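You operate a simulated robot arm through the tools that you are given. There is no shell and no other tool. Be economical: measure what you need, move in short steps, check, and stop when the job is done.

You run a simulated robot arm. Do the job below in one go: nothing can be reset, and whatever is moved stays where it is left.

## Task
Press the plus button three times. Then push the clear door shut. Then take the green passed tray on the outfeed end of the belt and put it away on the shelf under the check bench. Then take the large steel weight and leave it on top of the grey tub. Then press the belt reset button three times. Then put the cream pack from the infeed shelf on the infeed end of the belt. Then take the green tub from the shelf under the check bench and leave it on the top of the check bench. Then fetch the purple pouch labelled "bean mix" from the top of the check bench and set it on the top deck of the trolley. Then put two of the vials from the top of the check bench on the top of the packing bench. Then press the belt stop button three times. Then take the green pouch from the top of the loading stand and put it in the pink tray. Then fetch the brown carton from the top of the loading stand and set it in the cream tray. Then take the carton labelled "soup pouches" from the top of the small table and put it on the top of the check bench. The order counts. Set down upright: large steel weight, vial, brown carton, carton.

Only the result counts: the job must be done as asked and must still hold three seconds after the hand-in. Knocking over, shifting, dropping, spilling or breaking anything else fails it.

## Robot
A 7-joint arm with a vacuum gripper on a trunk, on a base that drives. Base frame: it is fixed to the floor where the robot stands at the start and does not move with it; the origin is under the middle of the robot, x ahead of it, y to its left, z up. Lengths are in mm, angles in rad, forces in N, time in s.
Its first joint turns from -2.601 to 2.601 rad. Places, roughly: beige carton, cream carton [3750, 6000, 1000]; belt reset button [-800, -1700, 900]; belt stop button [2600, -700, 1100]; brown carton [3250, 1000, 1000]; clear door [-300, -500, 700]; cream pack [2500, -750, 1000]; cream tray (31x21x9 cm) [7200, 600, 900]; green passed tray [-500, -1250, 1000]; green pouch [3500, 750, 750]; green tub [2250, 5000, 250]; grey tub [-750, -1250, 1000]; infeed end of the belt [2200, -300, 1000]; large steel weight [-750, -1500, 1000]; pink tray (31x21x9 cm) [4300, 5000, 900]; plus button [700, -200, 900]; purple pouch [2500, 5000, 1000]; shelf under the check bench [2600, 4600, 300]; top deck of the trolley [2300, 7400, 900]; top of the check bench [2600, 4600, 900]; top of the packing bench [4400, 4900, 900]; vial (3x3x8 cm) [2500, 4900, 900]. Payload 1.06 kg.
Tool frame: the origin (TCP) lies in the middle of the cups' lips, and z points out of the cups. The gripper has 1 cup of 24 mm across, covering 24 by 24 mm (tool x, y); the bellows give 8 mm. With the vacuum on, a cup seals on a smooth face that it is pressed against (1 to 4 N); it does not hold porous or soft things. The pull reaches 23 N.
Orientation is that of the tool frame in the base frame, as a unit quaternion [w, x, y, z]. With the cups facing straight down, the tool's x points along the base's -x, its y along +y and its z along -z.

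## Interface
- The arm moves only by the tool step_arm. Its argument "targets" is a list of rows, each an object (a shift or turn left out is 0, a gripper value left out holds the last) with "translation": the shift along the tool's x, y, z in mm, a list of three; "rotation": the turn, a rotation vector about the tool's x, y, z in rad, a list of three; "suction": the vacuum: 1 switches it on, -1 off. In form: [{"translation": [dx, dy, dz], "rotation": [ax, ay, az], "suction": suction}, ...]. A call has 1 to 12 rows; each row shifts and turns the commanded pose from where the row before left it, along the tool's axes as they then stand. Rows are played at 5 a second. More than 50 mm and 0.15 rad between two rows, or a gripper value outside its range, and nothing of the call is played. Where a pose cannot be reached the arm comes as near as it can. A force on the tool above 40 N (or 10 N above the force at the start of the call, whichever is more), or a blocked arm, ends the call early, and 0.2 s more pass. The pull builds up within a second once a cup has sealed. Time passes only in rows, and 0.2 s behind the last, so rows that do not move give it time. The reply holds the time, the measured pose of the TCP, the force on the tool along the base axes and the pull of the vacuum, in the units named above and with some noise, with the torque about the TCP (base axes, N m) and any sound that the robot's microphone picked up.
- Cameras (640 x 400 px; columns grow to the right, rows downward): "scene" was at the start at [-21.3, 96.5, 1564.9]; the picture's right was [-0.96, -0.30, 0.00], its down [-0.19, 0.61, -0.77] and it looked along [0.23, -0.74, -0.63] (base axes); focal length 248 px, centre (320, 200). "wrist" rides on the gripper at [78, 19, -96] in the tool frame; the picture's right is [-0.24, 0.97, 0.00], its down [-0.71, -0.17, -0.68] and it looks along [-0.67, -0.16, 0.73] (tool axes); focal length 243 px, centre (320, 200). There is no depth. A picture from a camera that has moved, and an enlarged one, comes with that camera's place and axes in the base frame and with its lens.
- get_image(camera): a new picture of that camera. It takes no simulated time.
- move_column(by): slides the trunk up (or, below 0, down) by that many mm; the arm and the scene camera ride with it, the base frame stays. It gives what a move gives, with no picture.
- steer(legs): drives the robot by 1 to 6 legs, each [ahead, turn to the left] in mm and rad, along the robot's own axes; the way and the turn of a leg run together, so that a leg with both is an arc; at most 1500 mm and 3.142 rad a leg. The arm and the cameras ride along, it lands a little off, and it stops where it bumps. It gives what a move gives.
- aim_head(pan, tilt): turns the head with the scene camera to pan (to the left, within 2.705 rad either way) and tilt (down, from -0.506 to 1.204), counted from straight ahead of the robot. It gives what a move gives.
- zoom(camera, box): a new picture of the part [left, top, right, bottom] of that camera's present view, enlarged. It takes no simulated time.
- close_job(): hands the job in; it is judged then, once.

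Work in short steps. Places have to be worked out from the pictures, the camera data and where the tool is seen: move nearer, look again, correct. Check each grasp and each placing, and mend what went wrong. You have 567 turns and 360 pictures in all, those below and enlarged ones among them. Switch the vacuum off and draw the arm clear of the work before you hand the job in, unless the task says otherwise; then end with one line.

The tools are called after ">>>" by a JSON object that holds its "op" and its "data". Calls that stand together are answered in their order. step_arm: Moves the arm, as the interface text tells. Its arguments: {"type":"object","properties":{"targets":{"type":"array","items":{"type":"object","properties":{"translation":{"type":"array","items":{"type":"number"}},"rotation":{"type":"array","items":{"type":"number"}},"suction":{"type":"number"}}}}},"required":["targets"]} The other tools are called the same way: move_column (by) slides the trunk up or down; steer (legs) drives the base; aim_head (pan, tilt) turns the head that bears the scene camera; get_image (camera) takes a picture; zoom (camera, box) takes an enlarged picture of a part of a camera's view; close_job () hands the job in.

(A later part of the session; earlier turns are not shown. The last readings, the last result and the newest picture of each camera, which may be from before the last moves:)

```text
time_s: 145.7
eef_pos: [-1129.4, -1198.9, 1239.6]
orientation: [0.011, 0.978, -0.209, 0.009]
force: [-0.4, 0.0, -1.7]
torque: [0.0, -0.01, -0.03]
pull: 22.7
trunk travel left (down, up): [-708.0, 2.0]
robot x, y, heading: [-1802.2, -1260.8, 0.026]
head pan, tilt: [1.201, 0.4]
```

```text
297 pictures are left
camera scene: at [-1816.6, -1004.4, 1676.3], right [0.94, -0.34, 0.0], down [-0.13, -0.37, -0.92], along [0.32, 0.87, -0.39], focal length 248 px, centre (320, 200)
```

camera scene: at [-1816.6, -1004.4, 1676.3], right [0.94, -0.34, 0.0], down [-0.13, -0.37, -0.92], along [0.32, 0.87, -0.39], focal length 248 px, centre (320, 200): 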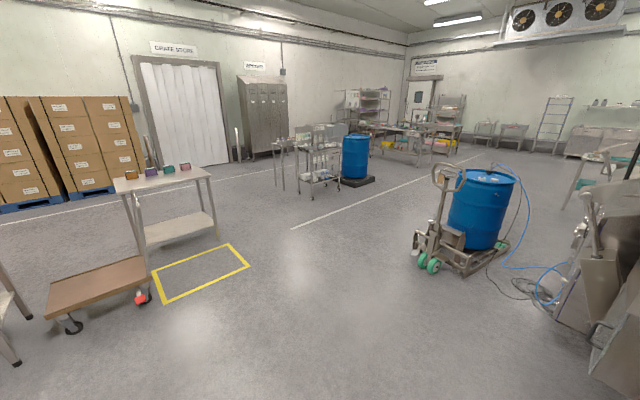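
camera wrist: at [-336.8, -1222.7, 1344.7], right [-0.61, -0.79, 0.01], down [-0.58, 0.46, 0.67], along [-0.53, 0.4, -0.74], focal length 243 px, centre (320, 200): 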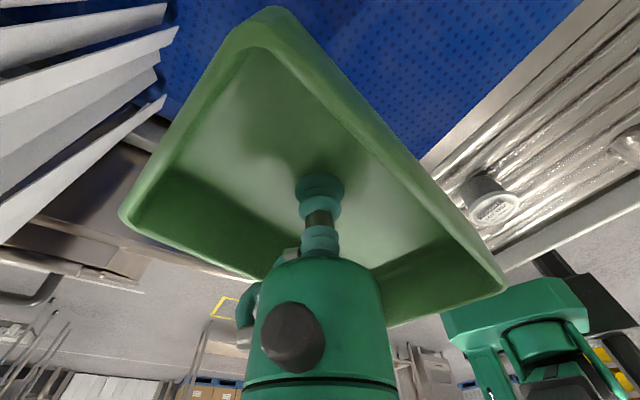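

Route is clear left of the pallet jack. Drive toward the check bench.

>>> {"op": "steer", "data": {"legs": [[0, 1.174], [1500, 0], [710, 0], [0, -0.539], [1500, 0], [1500, 0]]}}

>>> {"op": "aim_head", "data": {"pan": 0.0, "tilt": 0.5}}

>>> {"op": "get_image", "data": {"camera": "scene"}}

```text
time_s: 174.9
eef_pos: [1976.3, 2929.2, 1237.2]
orientation: [0.007, 0.997, 0.078, 0.01]
force: [0.3, 0.6, -2.0]
torque: [0.03, -0.03, 0.0]
pull: 22.8
trunk travel left (down, up): [-708.0, 2.0]
robot x, y, heading: [1444.3, 2513.0, 0.597]
head pan, tilt: [1.201, 0.4]
```

```text
time_s: 176.3
eef_pos: [1975.7, 2929.1, 1239.4]
orientation: [0.008, 0.997, 0.079, 0.012]
force: [0.8, -0.4, -1.8]
torque: [-0.01, -0.02, 0.02]
pull: 23.1
trunk travel left (down, up): [-708.0, 2.0]
robot x, y, heading: [1444.5, 2511.8, 0.599]
head pan, tilt: [0.0, 0.499]
```

```text
296 pictures are left
camera scene: at [1388.4, 2678.8, 1667.2], right [0.56, -0.83, 0.0], down [-0.4, -0.27, -0.88], along [0.73, 0.49, -0.48], focal length 248 px, centre (320, 200)
```

scene: 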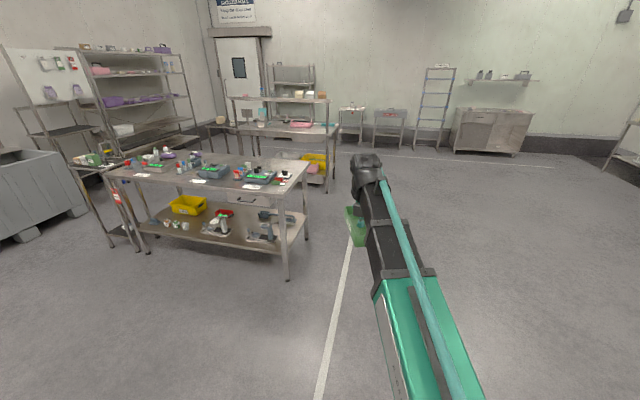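

The check bench is identified: its near long side runs from (2560,3805) to (2050,5250). Zoom for its content.

>>> {"op": "zoom", "data": {"camera": "scene", "box": [80, 130, 330, 290]}}

```text
2.50 times, centred on (205, 210) of scene
camera zoom: at [1388.4, 2678.8, 1667.2], right [0.56, -0.83, 0.0], down [-0.4, -0.27, -0.88], along [0.73, 0.49, -0.48], focal length 620 px, centre (608, 175)
```

zoom: 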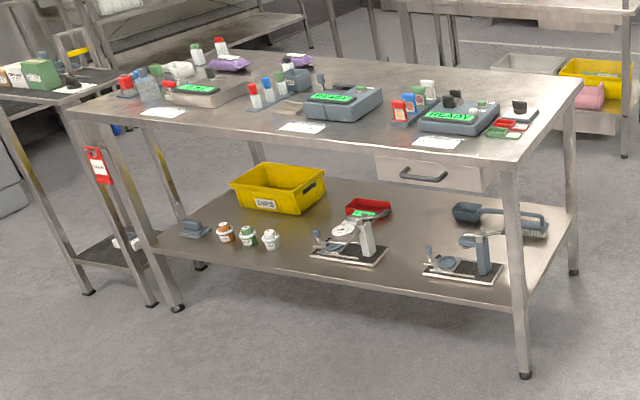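

I drive to face the bench's near long side and look at the shelf closely.

>>> {"op": "steer", "data": {"legs": [[0, 1.006], [1300, 0], [590, 0], [0, -1.267]]}}

>>> {"op": "aim_head", "data": {"pan": 0.0, "tilt": 0.6}}

>>> {"op": "move_column", "data": {"by": -500}}

>>> {"op": "get_image", "data": {"camera": "scene"}}

>>> {"op": "get_image", "data": {"camera": "wrist"}}

```text
time_s: 191.5
eef_pos: [2001.5, 4658.7, 1239.9]
orientation: [0.01, 0.999, -0.053, 0.009]
force: [-0.4, 0.5, -1.0]
torque: [0.02, 0.01, -0.01]
pull: 23.2
trunk travel left (down, up): [-708.0, 2.0]
robot x, y, heading: [1386.6, 4393.8, 0.34]
head pan, tilt: [0.0, 0.499]
```

```text
time_s: 192.1
eef_pos: [2001.9, 4658.3, 1238.9]
orientation: [0.009, 0.999, -0.053, 0.01]
force: [-0.9, 0.1, -1.4]
torque: [0.02, 0.0, -0.03]
pull: 23.5
trunk travel left (down, up): [-708.0, 2.0]
robot x, y, heading: [1382.3, 4394.2, 0.335]
head pan, tilt: [0.0, 0.6]
```

```text
refused: -500 is not a number from -400 to 400
```

```text
294 pictures are left
camera scene: at [1367.2, 4566.8, 1658.1], right [0.33, -0.94, 0.0], down [-0.53, -0.19, -0.83], along [0.78, 0.27, -0.56], focal length 248 px, centre (320, 200)
```

scene: 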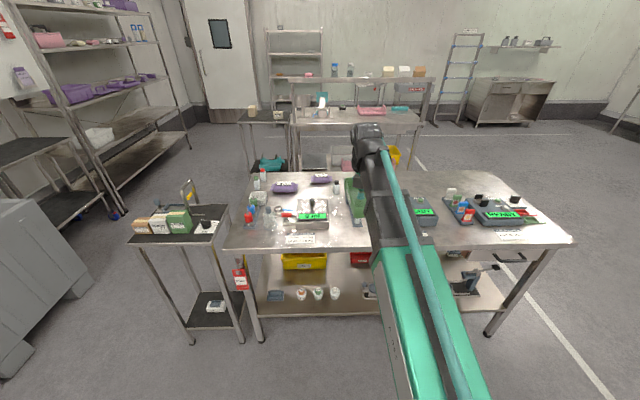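

```text
293 pictures are left
camera wrist: at [2076.4, 4633.0, 1336.5], right [-0.34, -0.94, 0.01], down [-0.7, 0.26, 0.67], along [-0.63, 0.22, -0.74], focal length 243 px, centre (320, 200)
```

wrist: 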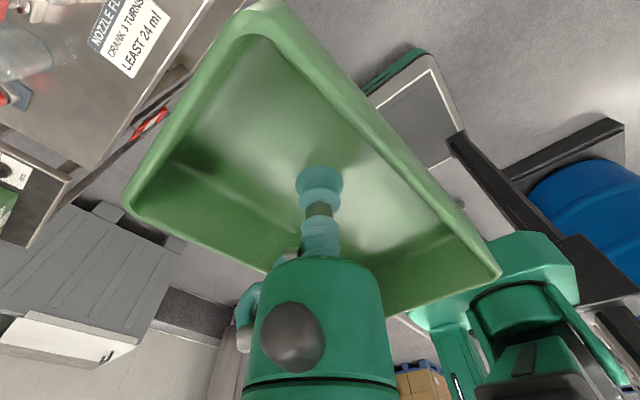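

The tip is close to the bench edge; I back off 150 mm and lower the trunk, then view the shelf.

>>> {"op": "steer", "data": {"legs": [[-160, 0]]}}

>>> {"op": "move_column", "data": {"by": -400}}

>>> {"op": "move_column", "data": {"by": -290}}

>>> {"op": "aim_head", "data": {"pan": 0.0, "tilt": 0.5}}

>>> {"op": "get_image", "data": {"camera": "scene"}}

>>> {"op": "get_image", "data": {"camera": "wrist"}}

```text
time_s: 193.6
eef_pos: [1846.6, 4606.8, 1240.4]
orientation: [0.009, 0.999, -0.052, 0.01]
force: [0.0, -0.2, -1.2]
torque: [0.02, 0.02, 0.0]
pull: 23.4
trunk travel left (down, up): [-708.0, 2.0]
robot x, y, heading: [1231.0, 4340.3, 0.338]
head pan, tilt: [0.0, 0.6]
```

```text
time_s: 197.4
eef_pos: [1849.9, 4607.4, 839.1]
orientation: [0.009, 0.999, -0.051, 0.01]
force: [0.3, -0.9, -0.9]
torque: [-0.01, -0.03, 0.0]
pull: 23.1
trunk travel left (down, up): [-308.0, 402.0]
robot x, y, heading: [1229.4, 4338.3, 0.34]
head pan, tilt: [0.0, 0.6]
```

```text
time_s: 200.3
eef_pos: [1848.9, 4606.9, 549.0]
orientation: [0.009, 0.999, -0.051, 0.01]
force: [-0.4, -0.5, -0.6]
torque: [0.01, -0.03, -0.01]
pull: 22.7
trunk travel left (down, up): [-18.0, 692.0]
robot x, y, heading: [1233.5, 4338.5, 0.337]
head pan, tilt: [0.0, 0.6]
```

```text
time_s: 201.0
eef_pos: [1849.5, 4606.5, 548.3]
orientation: [0.009, 0.999, -0.052, 0.01]
force: [-0.9, 0.1, -1.8]
torque: [0.02, 0.0, 0.0]
pull: 22.7
trunk travel left (down, up): [-18.0, 692.0]
robot x, y, heading: [1228.7, 4339.3, 0.335]
head pan, tilt: [0.0, 0.499]
```

```text
292 pictures are left
camera scene: at [1217.7, 4514.3, 977.1], right [0.33, -0.94, 0.0], down [-0.45, -0.16, -0.88], along [0.83, 0.29, -0.48], focal length 248 px, centre (320, 200)
```

scene: 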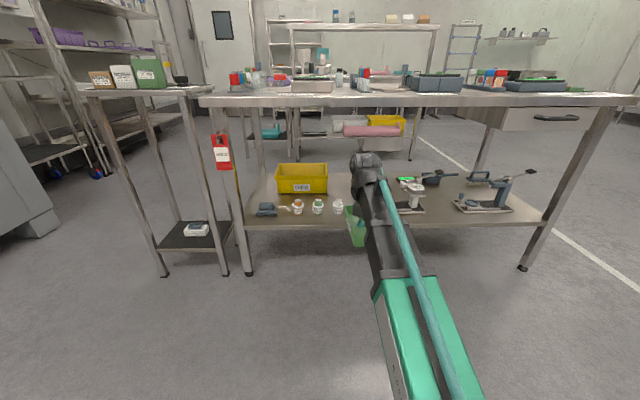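

```text
291 pictures are left
camera wrist: at [1924.2, 4581.0, 646.5], right [-0.33, -0.94, 0.01], down [-0.7, 0.26, 0.67], along [-0.63, 0.21, -0.74], focal length 243 px, centre (320, 200)
```

wrist: 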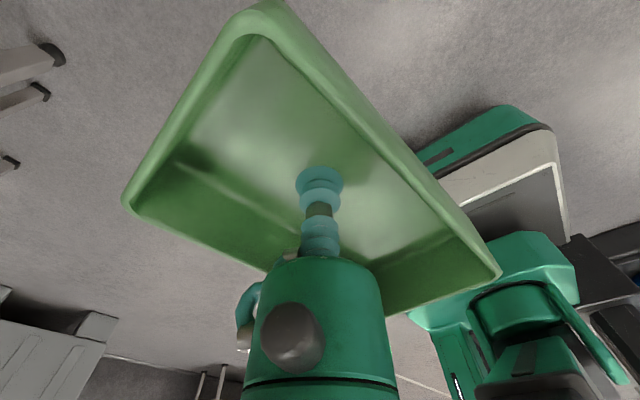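

Zoom in on the shelf.

>>> {"op": "zoom", "data": {"camera": "scene", "box": [230, 150, 550, 260]}}

```text
2.00 times, centred on (390, 205) of scene
camera zoom: at [1217.7, 4514.3, 977.1], right [0.33, -0.94, 0.0], down [-0.45, -0.16, -0.88], along [0.83, 0.29, -0.48], focal length 496 px, centre (180, 190)
```

zoom: 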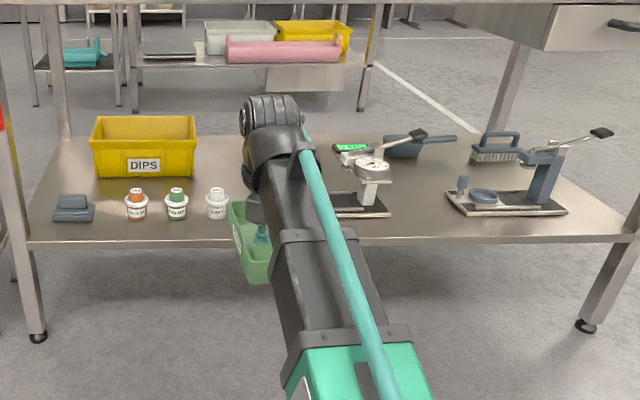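

The widest free spot on the shelf is between the two balances, centred near (2398,4282). I reposition the robot square to that spot.

>>> {"op": "steer", "data": {"legs": [[0, -1.168], [475, 0], [0, 1.17]]}}

>>> {"op": "get_image", "data": {"camera": "scene"}}

```text
time_s: 209.6
eef_pos: [2169.3, 4245.9, 548.3]
orientation: [0.01, 0.998, -0.065, 0.009]
force: [-0.3, -0.1, -1.3]
torque: [0.03, 0.0, 0.01]
pull: 23.0
trunk travel left (down, up): [-18.0, 692.0]
robot x, y, heading: [1546.2, 3995.2, 0.311]
head pan, tilt: [0.0, 0.499]
```

```text
289 pictures are left
camera scene: at [1536.3, 4169.9, 977.2], right [0.31, -0.95, 0.0], down [-0.46, -0.15, -0.88], along [0.84, 0.27, -0.48], focal length 248 px, centre (320, 200)
```

scene: 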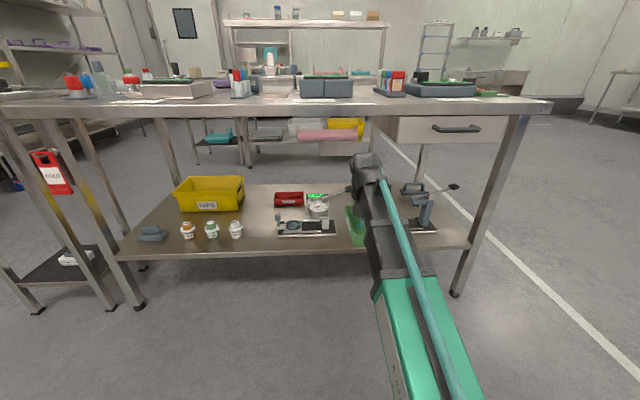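

Extend in under the table top to the spot at z about 500.

>>> {"op": "step_arm", "data": {"targets": [{"translation": [37, -11, 8]}, {"translation": [37, -11, 8]}, {"translation": [37, -11, 8]}, {"translation": [37, -11, 8]}, {"translation": [37, -11, 8]}, {"translation": [37, -10, 8]}]}}

>>> {"op": "get_image", "data": {"camera": "scene"}}

>>> {"op": "get_image", "data": {"camera": "wrist"}}

```text
time_s: 210.9
eef_pos: [2398.7, 4280.6, 504.4]
orientation: [0.01, 0.998, -0.065, 0.009]
force: [-7.7, -4.6, -1.7]
torque: [0.1, -0.18, 0.1]
pull: 23.4
trunk travel left (down, up): [-18.0, 692.0]
robot x, y, heading: [1544.5, 3996.1, 0.315]
head pan, tilt: [0.0, 0.499]
```

```text
288 pictures are left
camera scene: at [1535.9, 4169.7, 977.2], right [0.31, -0.95, 0.0], down [-0.46, -0.15, -0.88], along [0.84, 0.27, -0.48], focal length 248 px, centre (320, 200)
```

scene: 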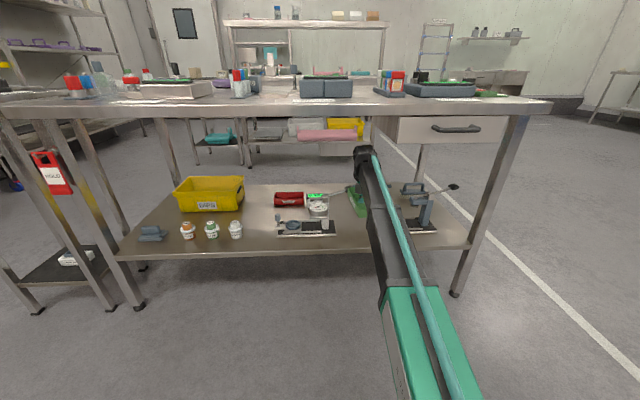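

```text
287 pictures are left
camera wrist: at [2473.5, 4252.9, 602.0], right [-0.36, -0.93, 0.01], down [-0.69, 0.28, 0.67], along [-0.63, 0.23, -0.74], focal length 243 px, centre (320, 200)
```

wrist: 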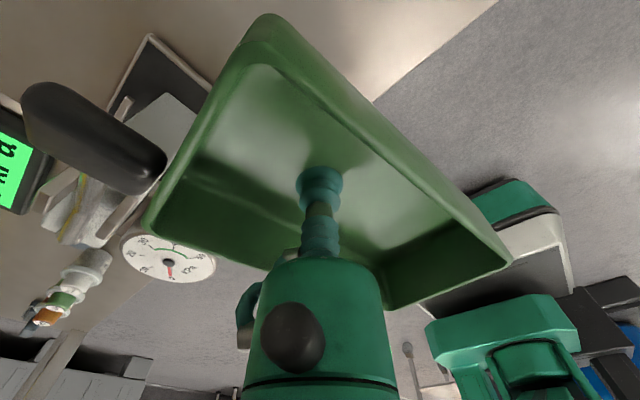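

The tray touches a lever of the left device (force -7.7,-4.6). I back out at once.

>>> {"op": "step_arm", "data": {"targets": [{"translation": [-37, 16, 0]}, {"translation": [-37, 16, 0]}]}}

>>> {"op": "get_image", "data": {"camera": "wrist"}}

>>> {"op": "zoom", "data": {"camera": "scene", "box": [240, 160, 500, 260]}}

```text
time_s: 211.6
eef_pos: [2320.7, 4260.5, 505.4]
orientation: [0.009, 0.998, -0.065, 0.01]
force: [0.6, 0.0, -1.7]
torque: [0.03, -0.02, 0.03]
pull: 23.5
trunk travel left (down, up): [-18.0, 692.0]
robot x, y, heading: [1545.7, 3993.7, 0.312]
head pan, tilt: [0.0, 0.499]
```

```text
286 pictures are left
camera wrist: at [2395.2, 4233.1, 601.8], right [-0.36, -0.93, 0.01], down [-0.69, 0.27, 0.67], along [-0.63, 0.23, -0.74], focal length 243 px, centre (320, 200)
```

wrist: 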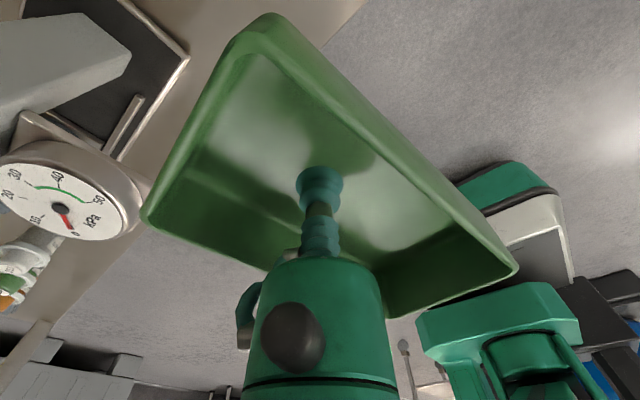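

```text
2.46 times, centred on (370, 210) of scene
camera zoom: at [1536.5, 4170.0, 977.2], right [0.31, -0.95, 0.0], down [-0.46, -0.15, -0.88], along [0.84, 0.27, -0.48], focal length 610 px, centre (197, 175)
```

zoom: 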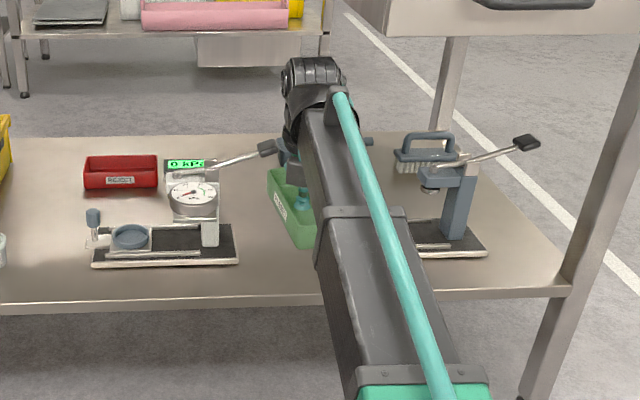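

The devices have levers near z 525, so the tray must go in low. Shelf z is about 326. I pull out, square the tray, and lower outside the shelf first.

>>> {"op": "step_arm", "data": {"targets": [{"translation": [-27.5, 27.7, 0]}, {"translation": [-27.5, 27.7, 0]}, {"translation": [-27.5, 27.7, 0]}, {"rotation": [0, 0, 0.1]}, {"translation": [0, 0, 40]}, {"translation": [0, 0, 40]}, {"translation": [0, 0, 40]}]}}

>>> {"op": "zoom", "data": {"camera": "scene", "box": [240, 160, 500, 290]}}

>>> {"op": "get_image", "data": {"camera": "wrist"}}

```text
time_s: 213.2
eef_pos: [2232.1, 4185.2, 382.9]
orientation: [0.009, 0.993, -0.114, 0.01]
force: [-0.1, 0.5, -0.7]
torque: [0.02, -0.03, 0.01]
pull: 22.8
trunk travel left (down, up): [-18.0, 692.0]
robot x, y, heading: [1544.1, 3992.8, 0.314]
head pan, tilt: [0.0, 0.499]
```

```text
2.46 times, centred on (370, 225) of scene
camera zoom: at [1536.3, 4169.9, 977.2], right [0.31, -0.95, 0.0], down [-0.46, -0.15, -0.88], along [0.84, 0.27, -0.48], focal length 610 px, centre (197, 138)
```

zoom: 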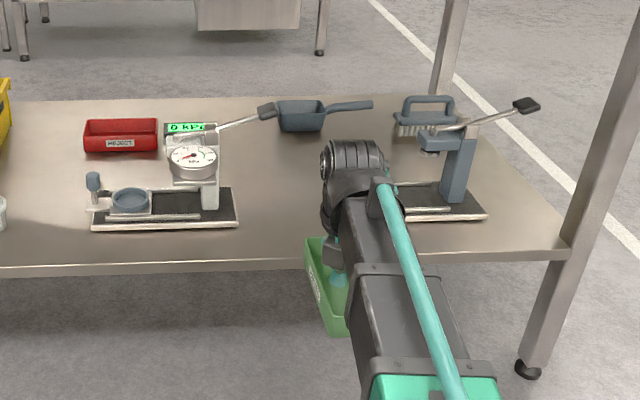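

```text
283 pictures are left
camera wrist: at [2303.5, 4149.4, 480.7], right [-0.45, -0.89, 0.01], down [-0.66, 0.34, 0.67], along [-0.6, 0.29, -0.75], focal length 243 px, centre (320, 200)
```

wrist: 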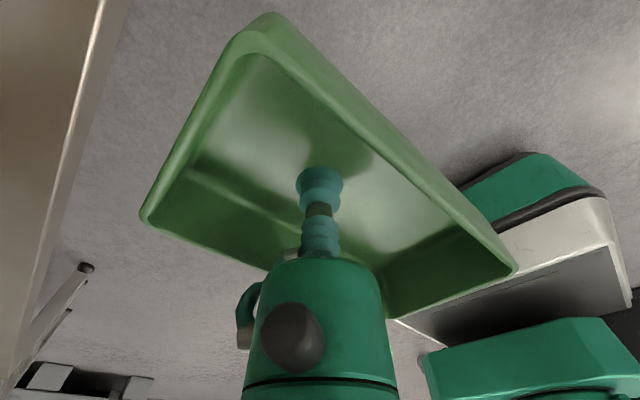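

Square and low now. Move in 193 mm at this height.

>>> {"op": "step_arm", "data": {"targets": [{"translation": [32, -21.5, 0]}, {"translation": [32, -21.5, 0]}, {"translation": [32, -21.5, 0]}, {"translation": [32, -21.5, 0]}, {"translation": [32, -21.5, 0]}]}}

>>> {"op": "zoom", "data": {"camera": "scene", "box": [240, 160, 500, 290]}}

>>> {"op": "get_image", "data": {"camera": "wrist"}}

```text
time_s: 214.3
eef_pos: [2412.8, 4252.0, 386.2]
orientation: [0.01, 0.993, -0.114, 0.011]
force: [0.2, 1.0, -2.2]
torque: [0.05, -0.01, -0.03]
pull: 22.4
trunk travel left (down, up): [-18.0, 692.0]
robot x, y, heading: [1542.5, 3993.5, 0.312]
head pan, tilt: [0.0, 0.499]
```

```text
2.46 times, centred on (370, 225) of scene
camera zoom: at [1536.3, 4169.9, 977.2], right [0.31, -0.95, 0.0], down [-0.46, -0.15, -0.88], along [0.84, 0.27, -0.48], focal length 610 px, centre (197, 138)
```

zoom: 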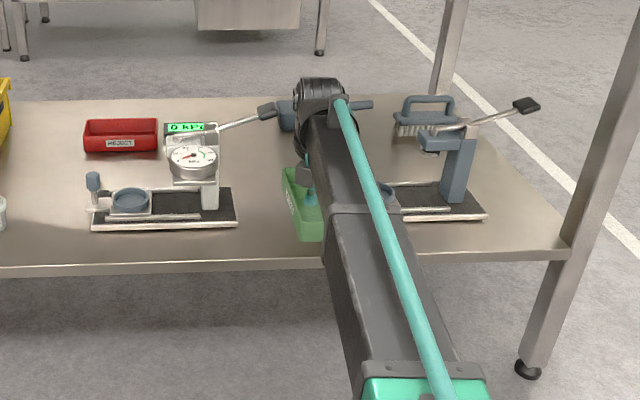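

```text
281 pictures are left
camera wrist: at [2484.1, 4217.2, 484.0], right [-0.45, -0.89, 0.01], down [-0.66, 0.34, 0.67], along [-0.6, 0.29, -0.75], focal length 243 px, centre (320, 200)
```

wrist: 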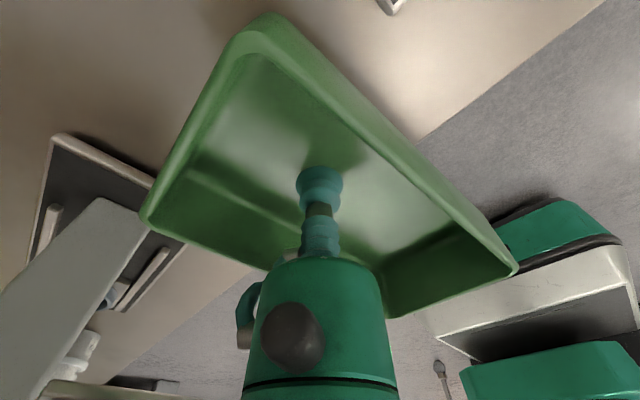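

The wrist view shows the shelf's front edge 40 mm deeper than I thought, so I go in 47 mm more before lowering.

>>> {"op": "step_arm", "data": {"targets": [{"translation": [20.6, -11.3, 0]}, {"translation": [20.6, -11.3, 0]}, {"translation": [0, 0, 15]}]}}

>>> {"op": "get_image", "data": {"camera": "wrist"}}

>>> {"op": "zoom", "data": {"camera": "scene", "box": [280, 160, 440, 260]}}

```text
time_s: 215.2
eef_pos: [2457.1, 4266.8, 371.9]
orientation: [0.01, 0.993, -0.114, 0.01]
force: [0.3, 0.4, -1.4]
torque: [0.02, 0.01, 0.0]
pull: 22.7
trunk travel left (down, up): [-18.0, 692.0]
robot x, y, heading: [1546.4, 3990.5, 0.306]
head pan, tilt: [0.0, 0.499]
```

```text
280 pictures are left
camera wrist: at [2529.2, 4231.3, 468.7], right [-0.45, -0.89, 0.01], down [-0.66, 0.34, 0.67], along [-0.6, 0.29, -0.74], focal length 243 px, centre (320, 200)
```

wrist: 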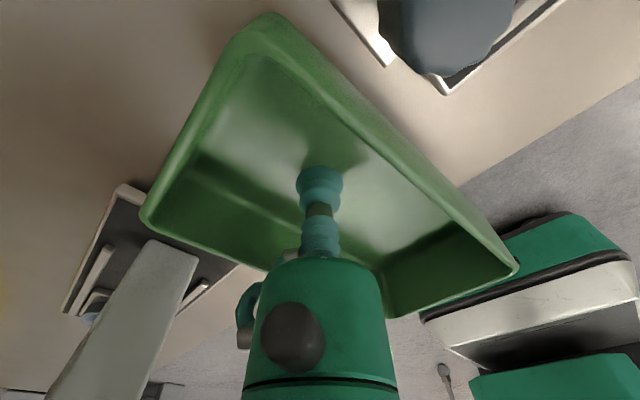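

```text
4.00 times, centred on (360, 210) of scene
camera zoom: at [1536.3, 4169.9, 977.2], right [0.31, -0.95, 0.0], down [-0.46, -0.15, -0.88], along [0.84, 0.27, -0.48], focal length 992 px, centre (160, 160)
```

zoom: 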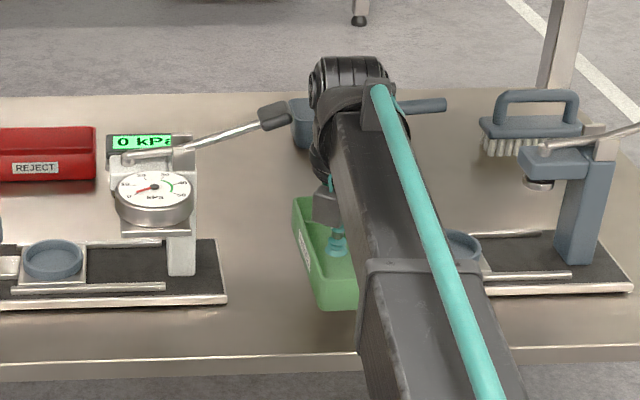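

Clearances: right device ~20 mm, left ~80 mm. Shift 8 mm left and lower until contact.

>>> {"op": "step_arm", "data": {"targets": [{"translation": [-4.2, -6.7, 0]}, {"translation": [0, 0, 15]}, {"translation": [0, 0, 10]}, {"translation": [0, 0, 4]}, {"translation": [0, 0, 4]}]}}

>>> {"op": "get_image", "data": {"camera": "wrist"}}

```text
time_s: 216.3
eef_pos: [2455.6, 4271.4, 337.7]
orientation: [0.009, 0.993, -0.114, 0.01]
force: [-0.7, 0.0, -1.5]
torque: [0.02, 0.01, -0.02]
pull: 22.1
trunk travel left (down, up): [-18.0, 692.0]
robot x, y, heading: [1541.3, 3994.4, 0.312]
head pan, tilt: [0.0, 0.499]
```

```text
278 pictures are left
camera wrist: at [2526.7, 4237.6, 435.3], right [-0.45, -0.89, 0.01], down [-0.66, 0.34, 0.67], along [-0.6, 0.29, -0.75], focal length 243 px, centre (320, 200)
```

wrist: 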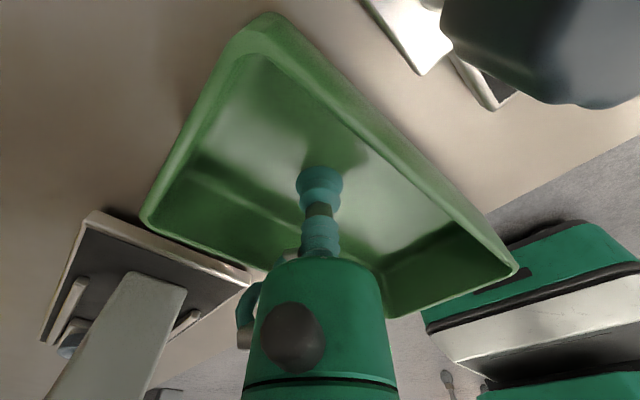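

Not yet touching; lower further in small steps.

>>> {"op": "step_arm", "data": {"targets": [{"translation": [0, 0, 4]}, {"translation": [0, 0, 3]}, {"translation": [0, 0, 3]}, {"translation": [0, 0, 3]}]}}

```text
time_s: 217.3
eef_pos: [2455.4, 4270.5, 325.1]
orientation: [0.009, 0.993, -0.115, 0.011]
force: [1.2, 0.0, 10.4]
torque: [0.04, 0.11, 0.03]
pull: 23.3
trunk travel left (down, up): [-18.0, 692.0]
robot x, y, heading: [1540.6, 3992.2, 0.313]
head pan, tilt: [0.0, 0.499]
```

Contact (10 N). Release, wait, and lift out.

>>> {"op": "step_arm", "data": {"targets": [{"suction": -1}, {"translation": [0, 0, -1]}, {"translation": [0, 0, -2]}, {"translation": [0, 0, -4]}, {"translation": [0, 0, -15]}, {"translation": [0, 0, -25]}, {"translation": [0, 0, -25]}]}}

>>> {"op": "get_image", "data": {"camera": "wrist"}}

```text
time_s: 218.9
eef_pos: [2453.7, 4272.6, 398.3]
orientation: [0.009, 0.993, -0.115, 0.009]
force: [0.0, -0.2, 0.2]
torque: [0.01, -0.01, 0.0]
pull: 0.0
trunk travel left (down, up): [-18.0, 692.0]
robot x, y, heading: [1544.3, 3994.7, 0.312]
head pan, tilt: [0.0, 0.499]
```

```text
277 pictures are left
camera wrist: at [2525.3, 4237.9, 494.5], right [-0.45, -0.89, 0.01], down [-0.66, 0.34, 0.67], along [-0.6, 0.29, -0.74], focal length 243 px, centre (320, 200)
```

wrist: 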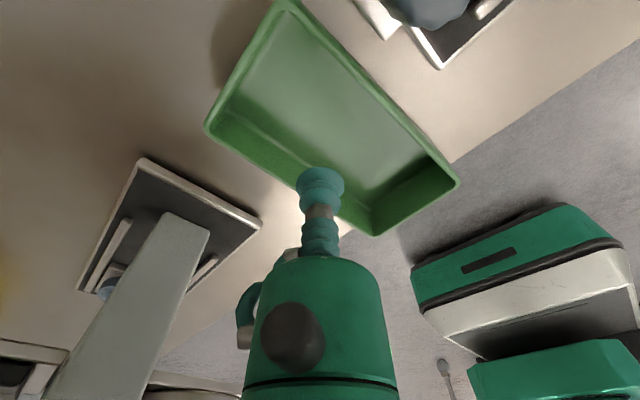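

Tray sits on the shelf. Retract the arm out from under the bench and verify.

>>> {"op": "step_arm", "data": {"targets": [{"translation": [-40.4, 25.7, -3]}, {"translation": [-40.4, 25.7, -3]}, {"translation": [-40.4, 25.7, -3]}, {"translation": [-40.4, 25.7, -3]}, {"translation": [-40.4, 25.7, -3]}, {"translation": [-40.4, 25.7, -3]}]}}

>>> {"op": "zoom", "data": {"camera": "scene", "box": [160, 160, 500, 290]}}

```text
time_s: 220.3
eef_pos: [2182.3, 4176.4, 412.0]
orientation: [0.01, 0.993, -0.114, 0.01]
force: [-0.1, -0.3, -0.2]
torque: [-0.01, -0.01, 0.0]
pull: 0.1
trunk travel left (down, up): [-18.0, 692.0]
robot x, y, heading: [1547.8, 3995.2, 0.318]
head pan, tilt: [0.0, 0.499]
```

```text
1.88 times, centred on (330, 225) of scene
camera zoom: at [1536.5, 4169.9, 977.2], right [0.31, -0.95, 0.0], down [-0.46, -0.15, -0.88], along [0.84, 0.27, -0.48], focal length 467 px, centre (301, 153)
```

zoom: 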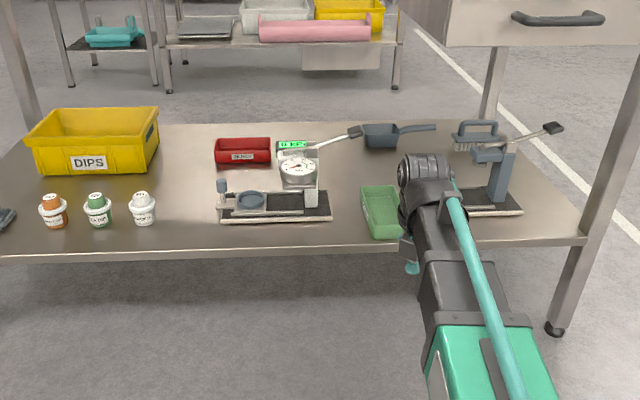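

Done. Back out, raise, and drive back to the outfeed end.

>>> {"op": "steer", "data": {"legs": [[-180, 0]]}}

>>> {"op": "move_column", "data": {"by": 400}}

>>> {"op": "move_column", "data": {"by": 290}}

>>> {"op": "steer", "data": {"legs": [[0, -1.885], [1440, 0], [0, -0.955], [1470, 0], [1470, 0]]}}

```text
time_s: 221.8
eef_pos: [2010.7, 4122.0, 411.1]
orientation: [0.009, 0.993, -0.113, 0.01]
force: [-0.2, -0.4, -0.2]
torque: [-0.01, 0.02, 0.04]
pull: 0.1
trunk travel left (down, up): [-18.0, 692.0]
robot x, y, heading: [1375.1, 3939.4, 0.32]
head pan, tilt: [0.0, 0.499]
```

```text
time_s: 225.7
eef_pos: [2010.0, 4121.0, 811.7]
orientation: [0.01, 0.993, -0.113, 0.011]
force: [0.2, 0.5, 0.2]
torque: [-0.03, -0.04, -0.01]
pull: 0.1
trunk travel left (down, up): [-418.0, 292.0]
robot x, y, heading: [1374.5, 3938.2, 0.313]
head pan, tilt: [0.0, 0.499]
```

```text
time_s: 228.6
eef_pos: [2011.4, 4122.6, 1102.3]
orientation: [0.009, 0.994, -0.113, 0.01]
force: [-0.6, 0.4, -0.4]
torque: [-0.04, -0.01, -0.01]
pull: 0.0
trunk travel left (down, up): [-708.0, 2.0]
robot x, y, heading: [1371.0, 3938.2, 0.316]
head pan, tilt: [0.0, 0.499]
```

```text
time_s: 256.4
eef_pos: [-1562.7, 473.1, 1100.7]
orientation: [-0.011, -0.027, 1.0, 0.007]
force: [0.6, -0.3, 0.9]
torque: [0.0, -0.01, 0.01]
pull: 0.1
trunk travel left (down, up): [-708.0, 2.0]
robot x, y, heading: [-1002.0, 823.6, -2.545]
head pan, tilt: [0.0, 0.499]
```

Next leg to the outfeed end, with the tool raised.

>>> {"op": "step_arm", "data": {"targets": [{"translation": [0, 0, -45]}, {"translation": [0, 0, -45]}, {"translation": [0, 0, -45]}]}}

>>> {"op": "steer", "data": {"legs": [[0, 0.591], [1500, 0], [768, 0], [0, 1.954], [390, 0]]}}

>>> {"op": "aim_head", "data": {"pan": -0.3, "tilt": 0.75}}

>>> {"op": "get_image", "data": {"camera": "scene"}}

>>> {"op": "get_image", "data": {"camera": "wrist"}}

```text
time_s: 257.2
eef_pos: [-1557.1, 471.9, 1237.3]
orientation: [-0.012, -0.027, 1.0, 0.008]
force: [0.3, -0.1, 0.2]
torque: [0.03, 0.01, 0.0]
pull: 0.1
trunk travel left (down, up): [-708.0, 2.0]
robot x, y, heading: [-1000.6, 827.4, -2.545]
head pan, tilt: [0.0, 0.499]
```

```text
time_s: 276.8
eef_pos: [-756.3, -1230.3, 1236.6]
orientation: [0.01, 0.973, -0.233, 0.008]
force: [-0.3, -0.4, 0.2]
torque: [-0.02, -0.01, -0.01]
pull: 0.1
trunk travel left (down, up): [-708.0, 2.0]
robot x, y, heading: [-1418.0, -1260.6, 0.071]
head pan, tilt: [0.0, 0.499]
```

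```text
time_s: 277.6
eef_pos: [-755.7, -1230.9, 1237.6]
orientation: [0.01, 0.973, -0.232, 0.009]
force: [0.3, 0.3, -0.5]
torque: [-0.06, -0.01, -0.01]
pull: 0.0
trunk travel left (down, up): [-708.0, 2.0]
robot x, y, heading: [-1418.7, -1259.8, 0.074]
head pan, tilt: [-0.3, 0.75]
```

```text
275 pictures are left
camera scene: at [-1392.2, -1113.4, 1645.3], right [-0.22, -0.97, 0.0], down [-0.66, 0.15, -0.73], along [0.71, -0.16, -0.68], focal length 248 px, centre (320, 200)
```

scene: 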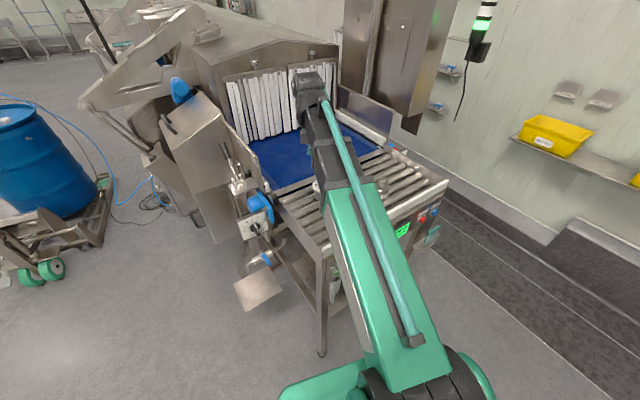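

```text
274 pictures are left
camera wrist: at [-695.0, -1281.5, 1334.6], right [-0.65, -0.76, 0.01], down [-0.56, 0.49, 0.67], along [-0.51, 0.43, -0.75], focal length 243 px, centre (320, 200)
```

wrist: 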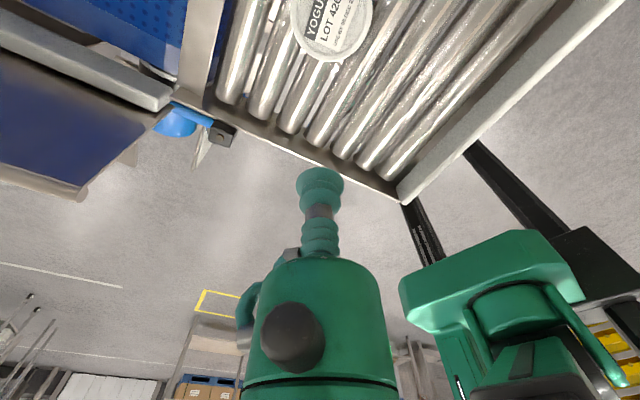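

Tub lid confirmed near (-715,-1280). Move the tool above the weight.

>>> {"op": "step_arm", "data": {"targets": [{"translation": [15.6, 36.9, 0]}, {"translation": [15.6, 36.9, 0]}, {"translation": [15.6, 36.9, 0]}, {"translation": [15.6, 36.9, 0]}, {"translation": [15.6, 36.9, 0]}, {"translation": [15.6, 36.9, 0]}]}}

>>> {"op": "get_image", "data": {"camera": "wrist"}}

>>> {"op": "zoom", "data": {"camera": "scene", "box": [270, 100, 470, 260]}}

```text
time_s: 279.0
eef_pos: [-771.8, -1470.4, 1245.6]
orientation: [0.011, 0.972, -0.236, 0.008]
force: [-0.9, 0.5, 0.2]
torque: [0.01, 0.02, 0.01]
pull: 0.0
trunk travel left (down, up): [-708.0, 2.0]
robot x, y, heading: [-1417.0, -1261.1, 0.075]
head pan, tilt: [-0.3, 0.75]
```

```text
273 pictures are left
camera wrist: at [-710.6, -1522.3, 1341.9], right [-0.66, -0.76, 0.01], down [-0.56, 0.49, 0.67], along [-0.51, 0.43, -0.75], focal length 243 px, centre (320, 200)
```

wrist: 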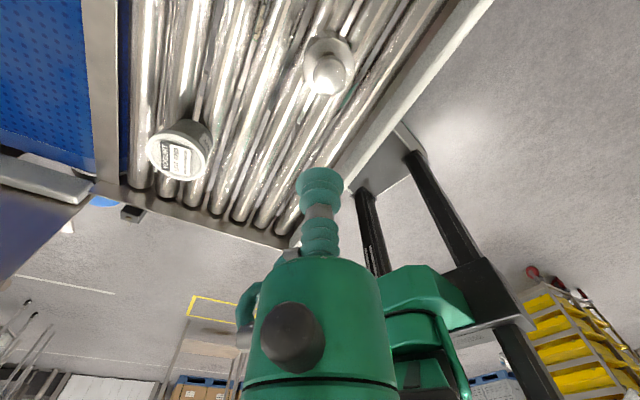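

```text
2.50 times, centred on (370, 180) of scene
camera zoom: at [-1392.2, -1114.2, 1645.3], right [-0.23, -0.97, 0.0], down [-0.66, 0.15, -0.73], along [0.71, -0.16, -0.68], focal length 620 px, centre (195, 250)
```

zoom: 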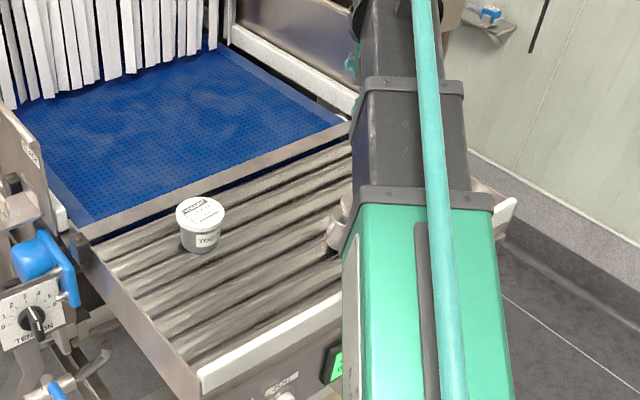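

>>> {"op": "zoom", "data": {"camera": "wrist", "box": [270, 20, 390, 120]}}

```text
4.00 times, centred on (330, 70) of wrist
camera zoom: at [-710.6, -1522.3, 1341.9], right [-0.66, -0.76, 0.01], down [-0.56, 0.49, 0.67], along [-0.51, 0.43, -0.75], focal length 970 px, centre (280, 720)
```

zoom: 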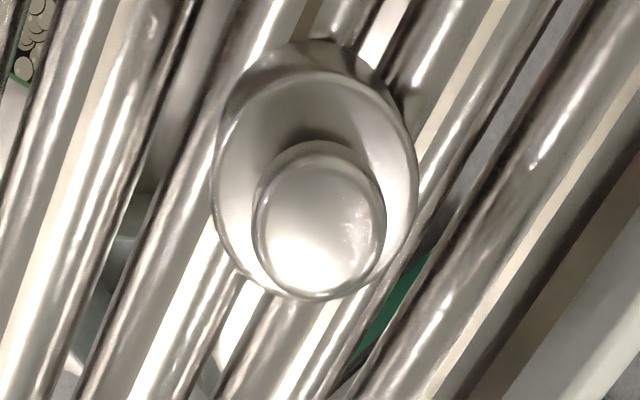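

The knob's flat top is about 30 mm wide, centre near (-769,-1487). Lower above it and refine.

>>> {"op": "step_arm", "data": {"targets": [{"translation": [10.5, 13.7, 30]}, {"translation": [0, 0, 35]}, {"translation": [0, 0, 25]}]}}

>>> {"op": "get_image", "data": {"camera": "wrist"}}

```text
time_s: 279.8
eef_pos: [-761.5, -1476.1, 1154.0]
orientation: [0.011, 0.972, -0.236, 0.008]
force: [-0.4, -0.2, 0.5]
torque: [0.03, 0.01, 0.01]
pull: 0.1
out of reach, approached as far as the arm can: row 1
trunk travel left (down, up): [-708.0, 2.0]
robot x, y, heading: [-1415.2, -1259.7, 0.072]
head pan, tilt: [-0.3, 0.75]
```

```text
270 pictures are left
camera wrist: at [-701.1, -1526.6, 1252.0], right [-0.66, -0.76, 0.01], down [-0.56, 0.49, 0.67], along [-0.51, 0.43, -0.75], focal length 243 px, centre (320, 200)
```

wrist: 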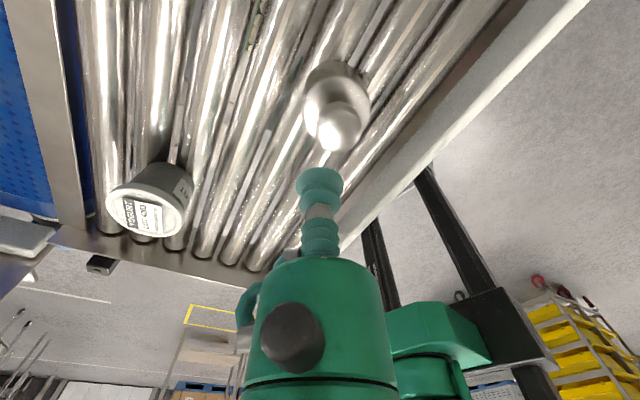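

Knob at (-767,-1488). Correct laterally and go to about 20 mm above.

>>> {"op": "step_arm", "data": {"targets": [{"translation": [1.3, 13.4, 0]}, {"translation": [0, 0, 25]}, {"translation": [0, 0, 15]}]}}

>>> {"op": "get_image", "data": {"camera": "wrist"}}

```text
time_s: 280.6
eef_pos: [-762.5, -1477.5, 1114.6]
orientation: [0.012, 0.971, -0.238, 0.008]
force: [0.0, -0.5, 0.1]
torque: [0.0, 0.04, 0.03]
pull: 0.1
out of reach, approached as far as the arm can: row 1
trunk travel left (down, up): [-708.0, 2.0]
robot x, y, heading: [-1413.7, -1259.0, 0.073]
head pan, tilt: [-0.3, 0.75]
```

```text
269 pictures are left
camera wrist: at [-701.8, -1529.1, 1211.5], right [-0.66, -0.75, 0.01], down [-0.56, 0.5, 0.67], along [-0.51, 0.43, -0.75], focal length 243 px, centre (320, 200)
```

wrist: 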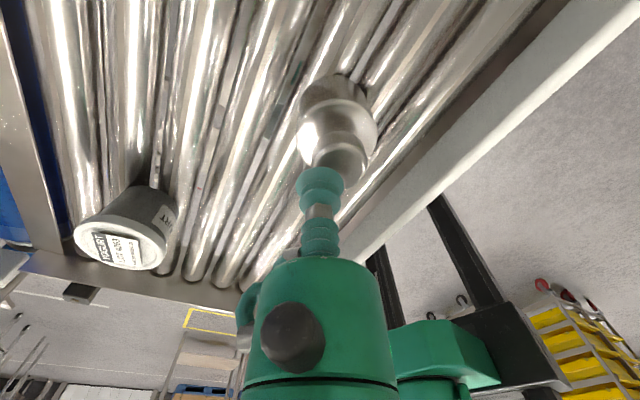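

A wrist joint is at its limit; I rotate the tool about its axis by 0.3 rad (clockwise) and then shift.

>>> {"op": "step_arm", "data": {"targets": [{"rotation": [0, 0, 0.15]}, {"rotation": [0, 0, 0.15]}, {"translation": [0, 0, 0]}]}}

>>> {"op": "get_image", "data": {"camera": "wrist"}}

```text
time_s: 281.4
eef_pos: [-763.9, -1479.6, 1113.0]
orientation: [0.01, 0.927, -0.374, 0.012]
force: [-0.1, -0.4, 0.3]
torque: [-0.04, -0.03, -0.03]
pull: 0.0
trunk travel left (down, up): [-708.0, 2.0]
robot x, y, heading: [-1414.1, -1261.4, 0.073]
head pan, tilt: [-0.3, 0.75]
```

```text
268 pictures are left
camera wrist: at [-720.4, -1546.1, 1210.7], right [-0.85, -0.53, 0.0], down [-0.4, 0.63, 0.67], along [-0.36, 0.56, -0.75], focal length 243 px, centre (320, 200)
```

wrist: 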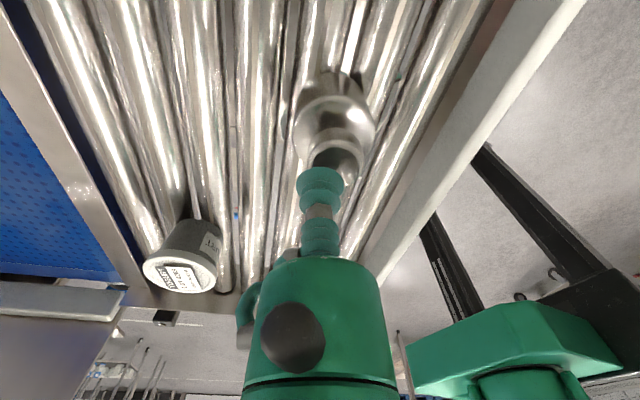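

>>> {"op": "zoom", "data": {"camera": "wrist", "box": [270, 60, 400, 220]}}

```text
2.50 times, centred on (335, 140) of wrist
camera zoom: at [-720.4, -1546.1, 1210.7], right [-0.85, -0.53, 0.0], down [-0.4, 0.63, 0.67], along [-0.36, 0.56, -0.75], focal length 606 px, centre (282, 350)
```

zoom: 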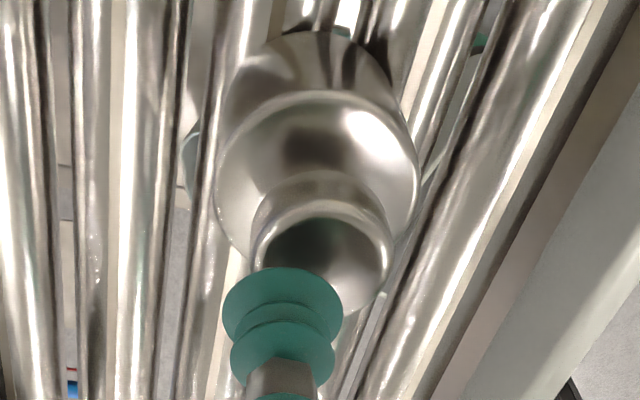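

Knob centre at about (-770,-1486). Shift 9 mm, then descend with suction.

>>> {"op": "step_arm", "data": {"targets": [{"translation": [0.2, 8.9, 0], "suction": 1}, {"translation": [0, 0, 8]}, {"translation": [0, 0, 4]}, {"translation": [0, 0, 0]}]}}

>>> {"op": "zoom", "data": {"camera": "wrist", "box": [270, 60, 400, 220]}}

```text
time_s: 282.4
eef_pos: [-769.7, -1485.5, 1102.3]
orientation: [0.009, 0.927, -0.374, 0.011]
force: [4.5, -1.2, 17.0]
torque: [0.12, 0.04, -0.08]
pull: 23.0
trunk travel left (down, up): [-708.0, 2.0]
robot x, y, heading: [-1416.4, -1258.6, 0.076]
head pan, tilt: [-0.3, 0.75]
```

```text
2.50 times, centred on (335, 140) of wrist
camera zoom: at [-727.0, -1552.5, 1199.3], right [-0.84, -0.54, 0.0], down [-0.4, 0.63, 0.66], along [-0.36, 0.56, -0.75], focal length 606 px, centre (282, 350)
```

zoom: 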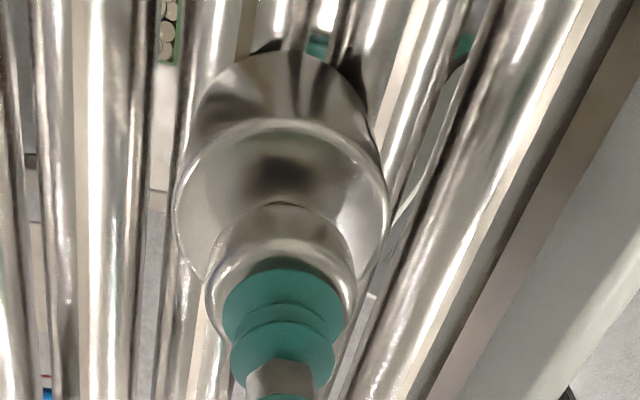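

Sealed at z 1102. Lift slowly.

>>> {"op": "step_arm", "data": {"targets": [{"translation": [0, 0, -5]}, {"translation": [0, 0, -10]}, {"translation": [0, 0, -15]}, {"translation": [0, 0, -25]}, {"translation": [0, 0, -25]}, {"translation": [0, 0, -25]}]}}

>>> {"op": "get_image", "data": {"camera": "wrist"}}

>>> {"op": "get_image", "data": {"camera": "scene"}}

```text
time_s: 283.8
eef_pos: [-770.7, -1484.7, 1205.4]
orientation: [0.008, 0.927, -0.375, 0.01]
force: [0.2, 0.5, -9.9]
torque: [-0.01, 0.03, -0.02]
pull: 22.9
trunk travel left (down, up): [-708.0, 2.0]
robot x, y, heading: [-1411.9, -1263.4, 0.07]
head pan, tilt: [-0.3, 0.75]
```

```text
265 pictures are left
camera wrist: at [-727.2, -1550.9, 1303.6], right [-0.84, -0.53, 0.0], down [-0.4, 0.63, 0.67], along [-0.36, 0.56, -0.75], focal length 243 px, centre (320, 200)
```

wrist: 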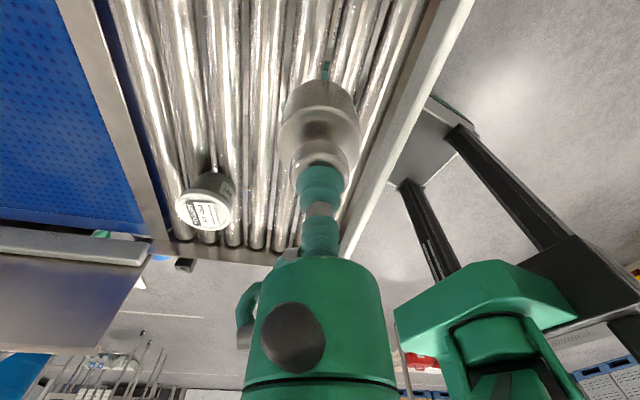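

```text
264 pictures are left
camera scene: at [-1391.6, -1113.8, 1645.2], right [-0.23, -0.97, 0.0], down [-0.66, 0.15, -0.73], along [0.71, -0.16, -0.68], focal length 248 px, centre (320, 200)
```

scene: 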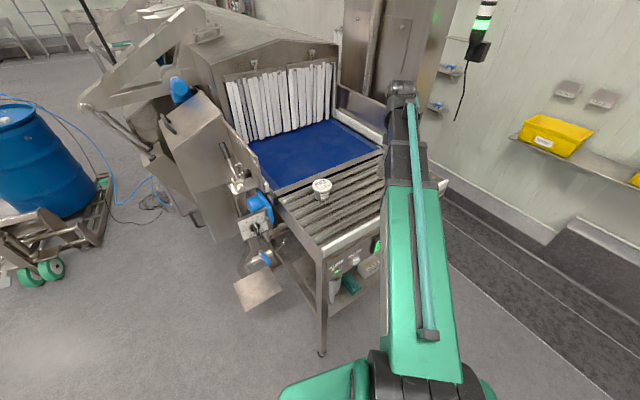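

Held, about 1 kg. Raise to 1230 and carry above the tub at (-722,-1276).

>>> {"op": "step_arm", "data": {"targets": [{"translation": [0, 0, -25]}, {"translation": [-22, -36.8, 0]}, {"translation": [-22, -36.8, 0]}, {"translation": [-22, -36.8, 0]}, {"translation": [-22, -36.8, 0]}, {"translation": [-22, -36.8, 0]}]}}

>>> {"op": "get_image", "data": {"camera": "wrist"}}

>>> {"op": "zoom", "data": {"camera": "scene", "box": [260, 80, 440, 260]}}

```text
time_s: 285.2
eef_pos: [-721.5, -1273.4, 1227.3]
orientation: [0.01, 0.927, -0.376, 0.01]
force: [0.2, 1.2, -10.0]
torque: [0.06, -0.01, 0.0]
pull: 22.4
trunk travel left (down, up): [-708.0, 2.0]
robot x, y, heading: [-1416.8, -1259.2, 0.067]
head pan, tilt: [-0.3, 0.75]
```

```text
263 pictures are left
camera wrist: at [-679.4, -1339.1, 1325.6], right [-0.84, -0.53, 0.0], down [-0.4, 0.63, 0.66], along [-0.36, 0.56, -0.75], focal length 243 px, centre (320, 200)
```

wrist: 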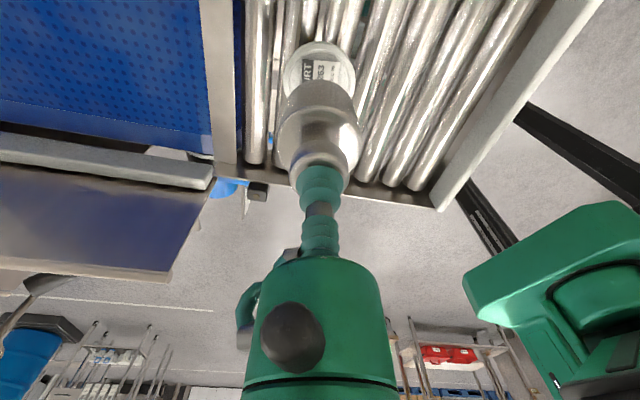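

```text
2.22 times, centred on (350, 170) of scene
camera zoom: at [-1391.1, -1112.5, 1645.1], right [-0.23, -0.97, 0.0], down [-0.67, 0.15, -0.73], along [0.71, -0.17, -0.68], focal length 551 px, centre (253, 267)
```

zoom: 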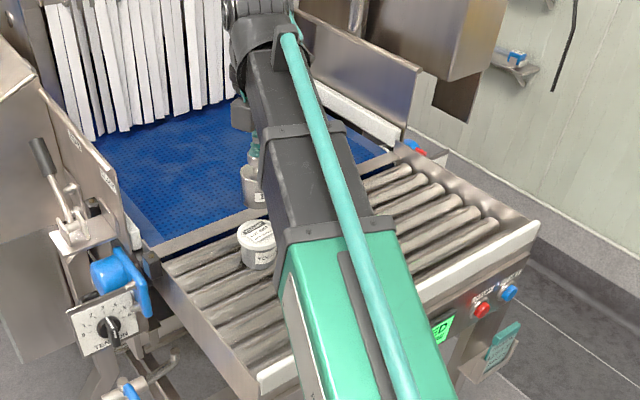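

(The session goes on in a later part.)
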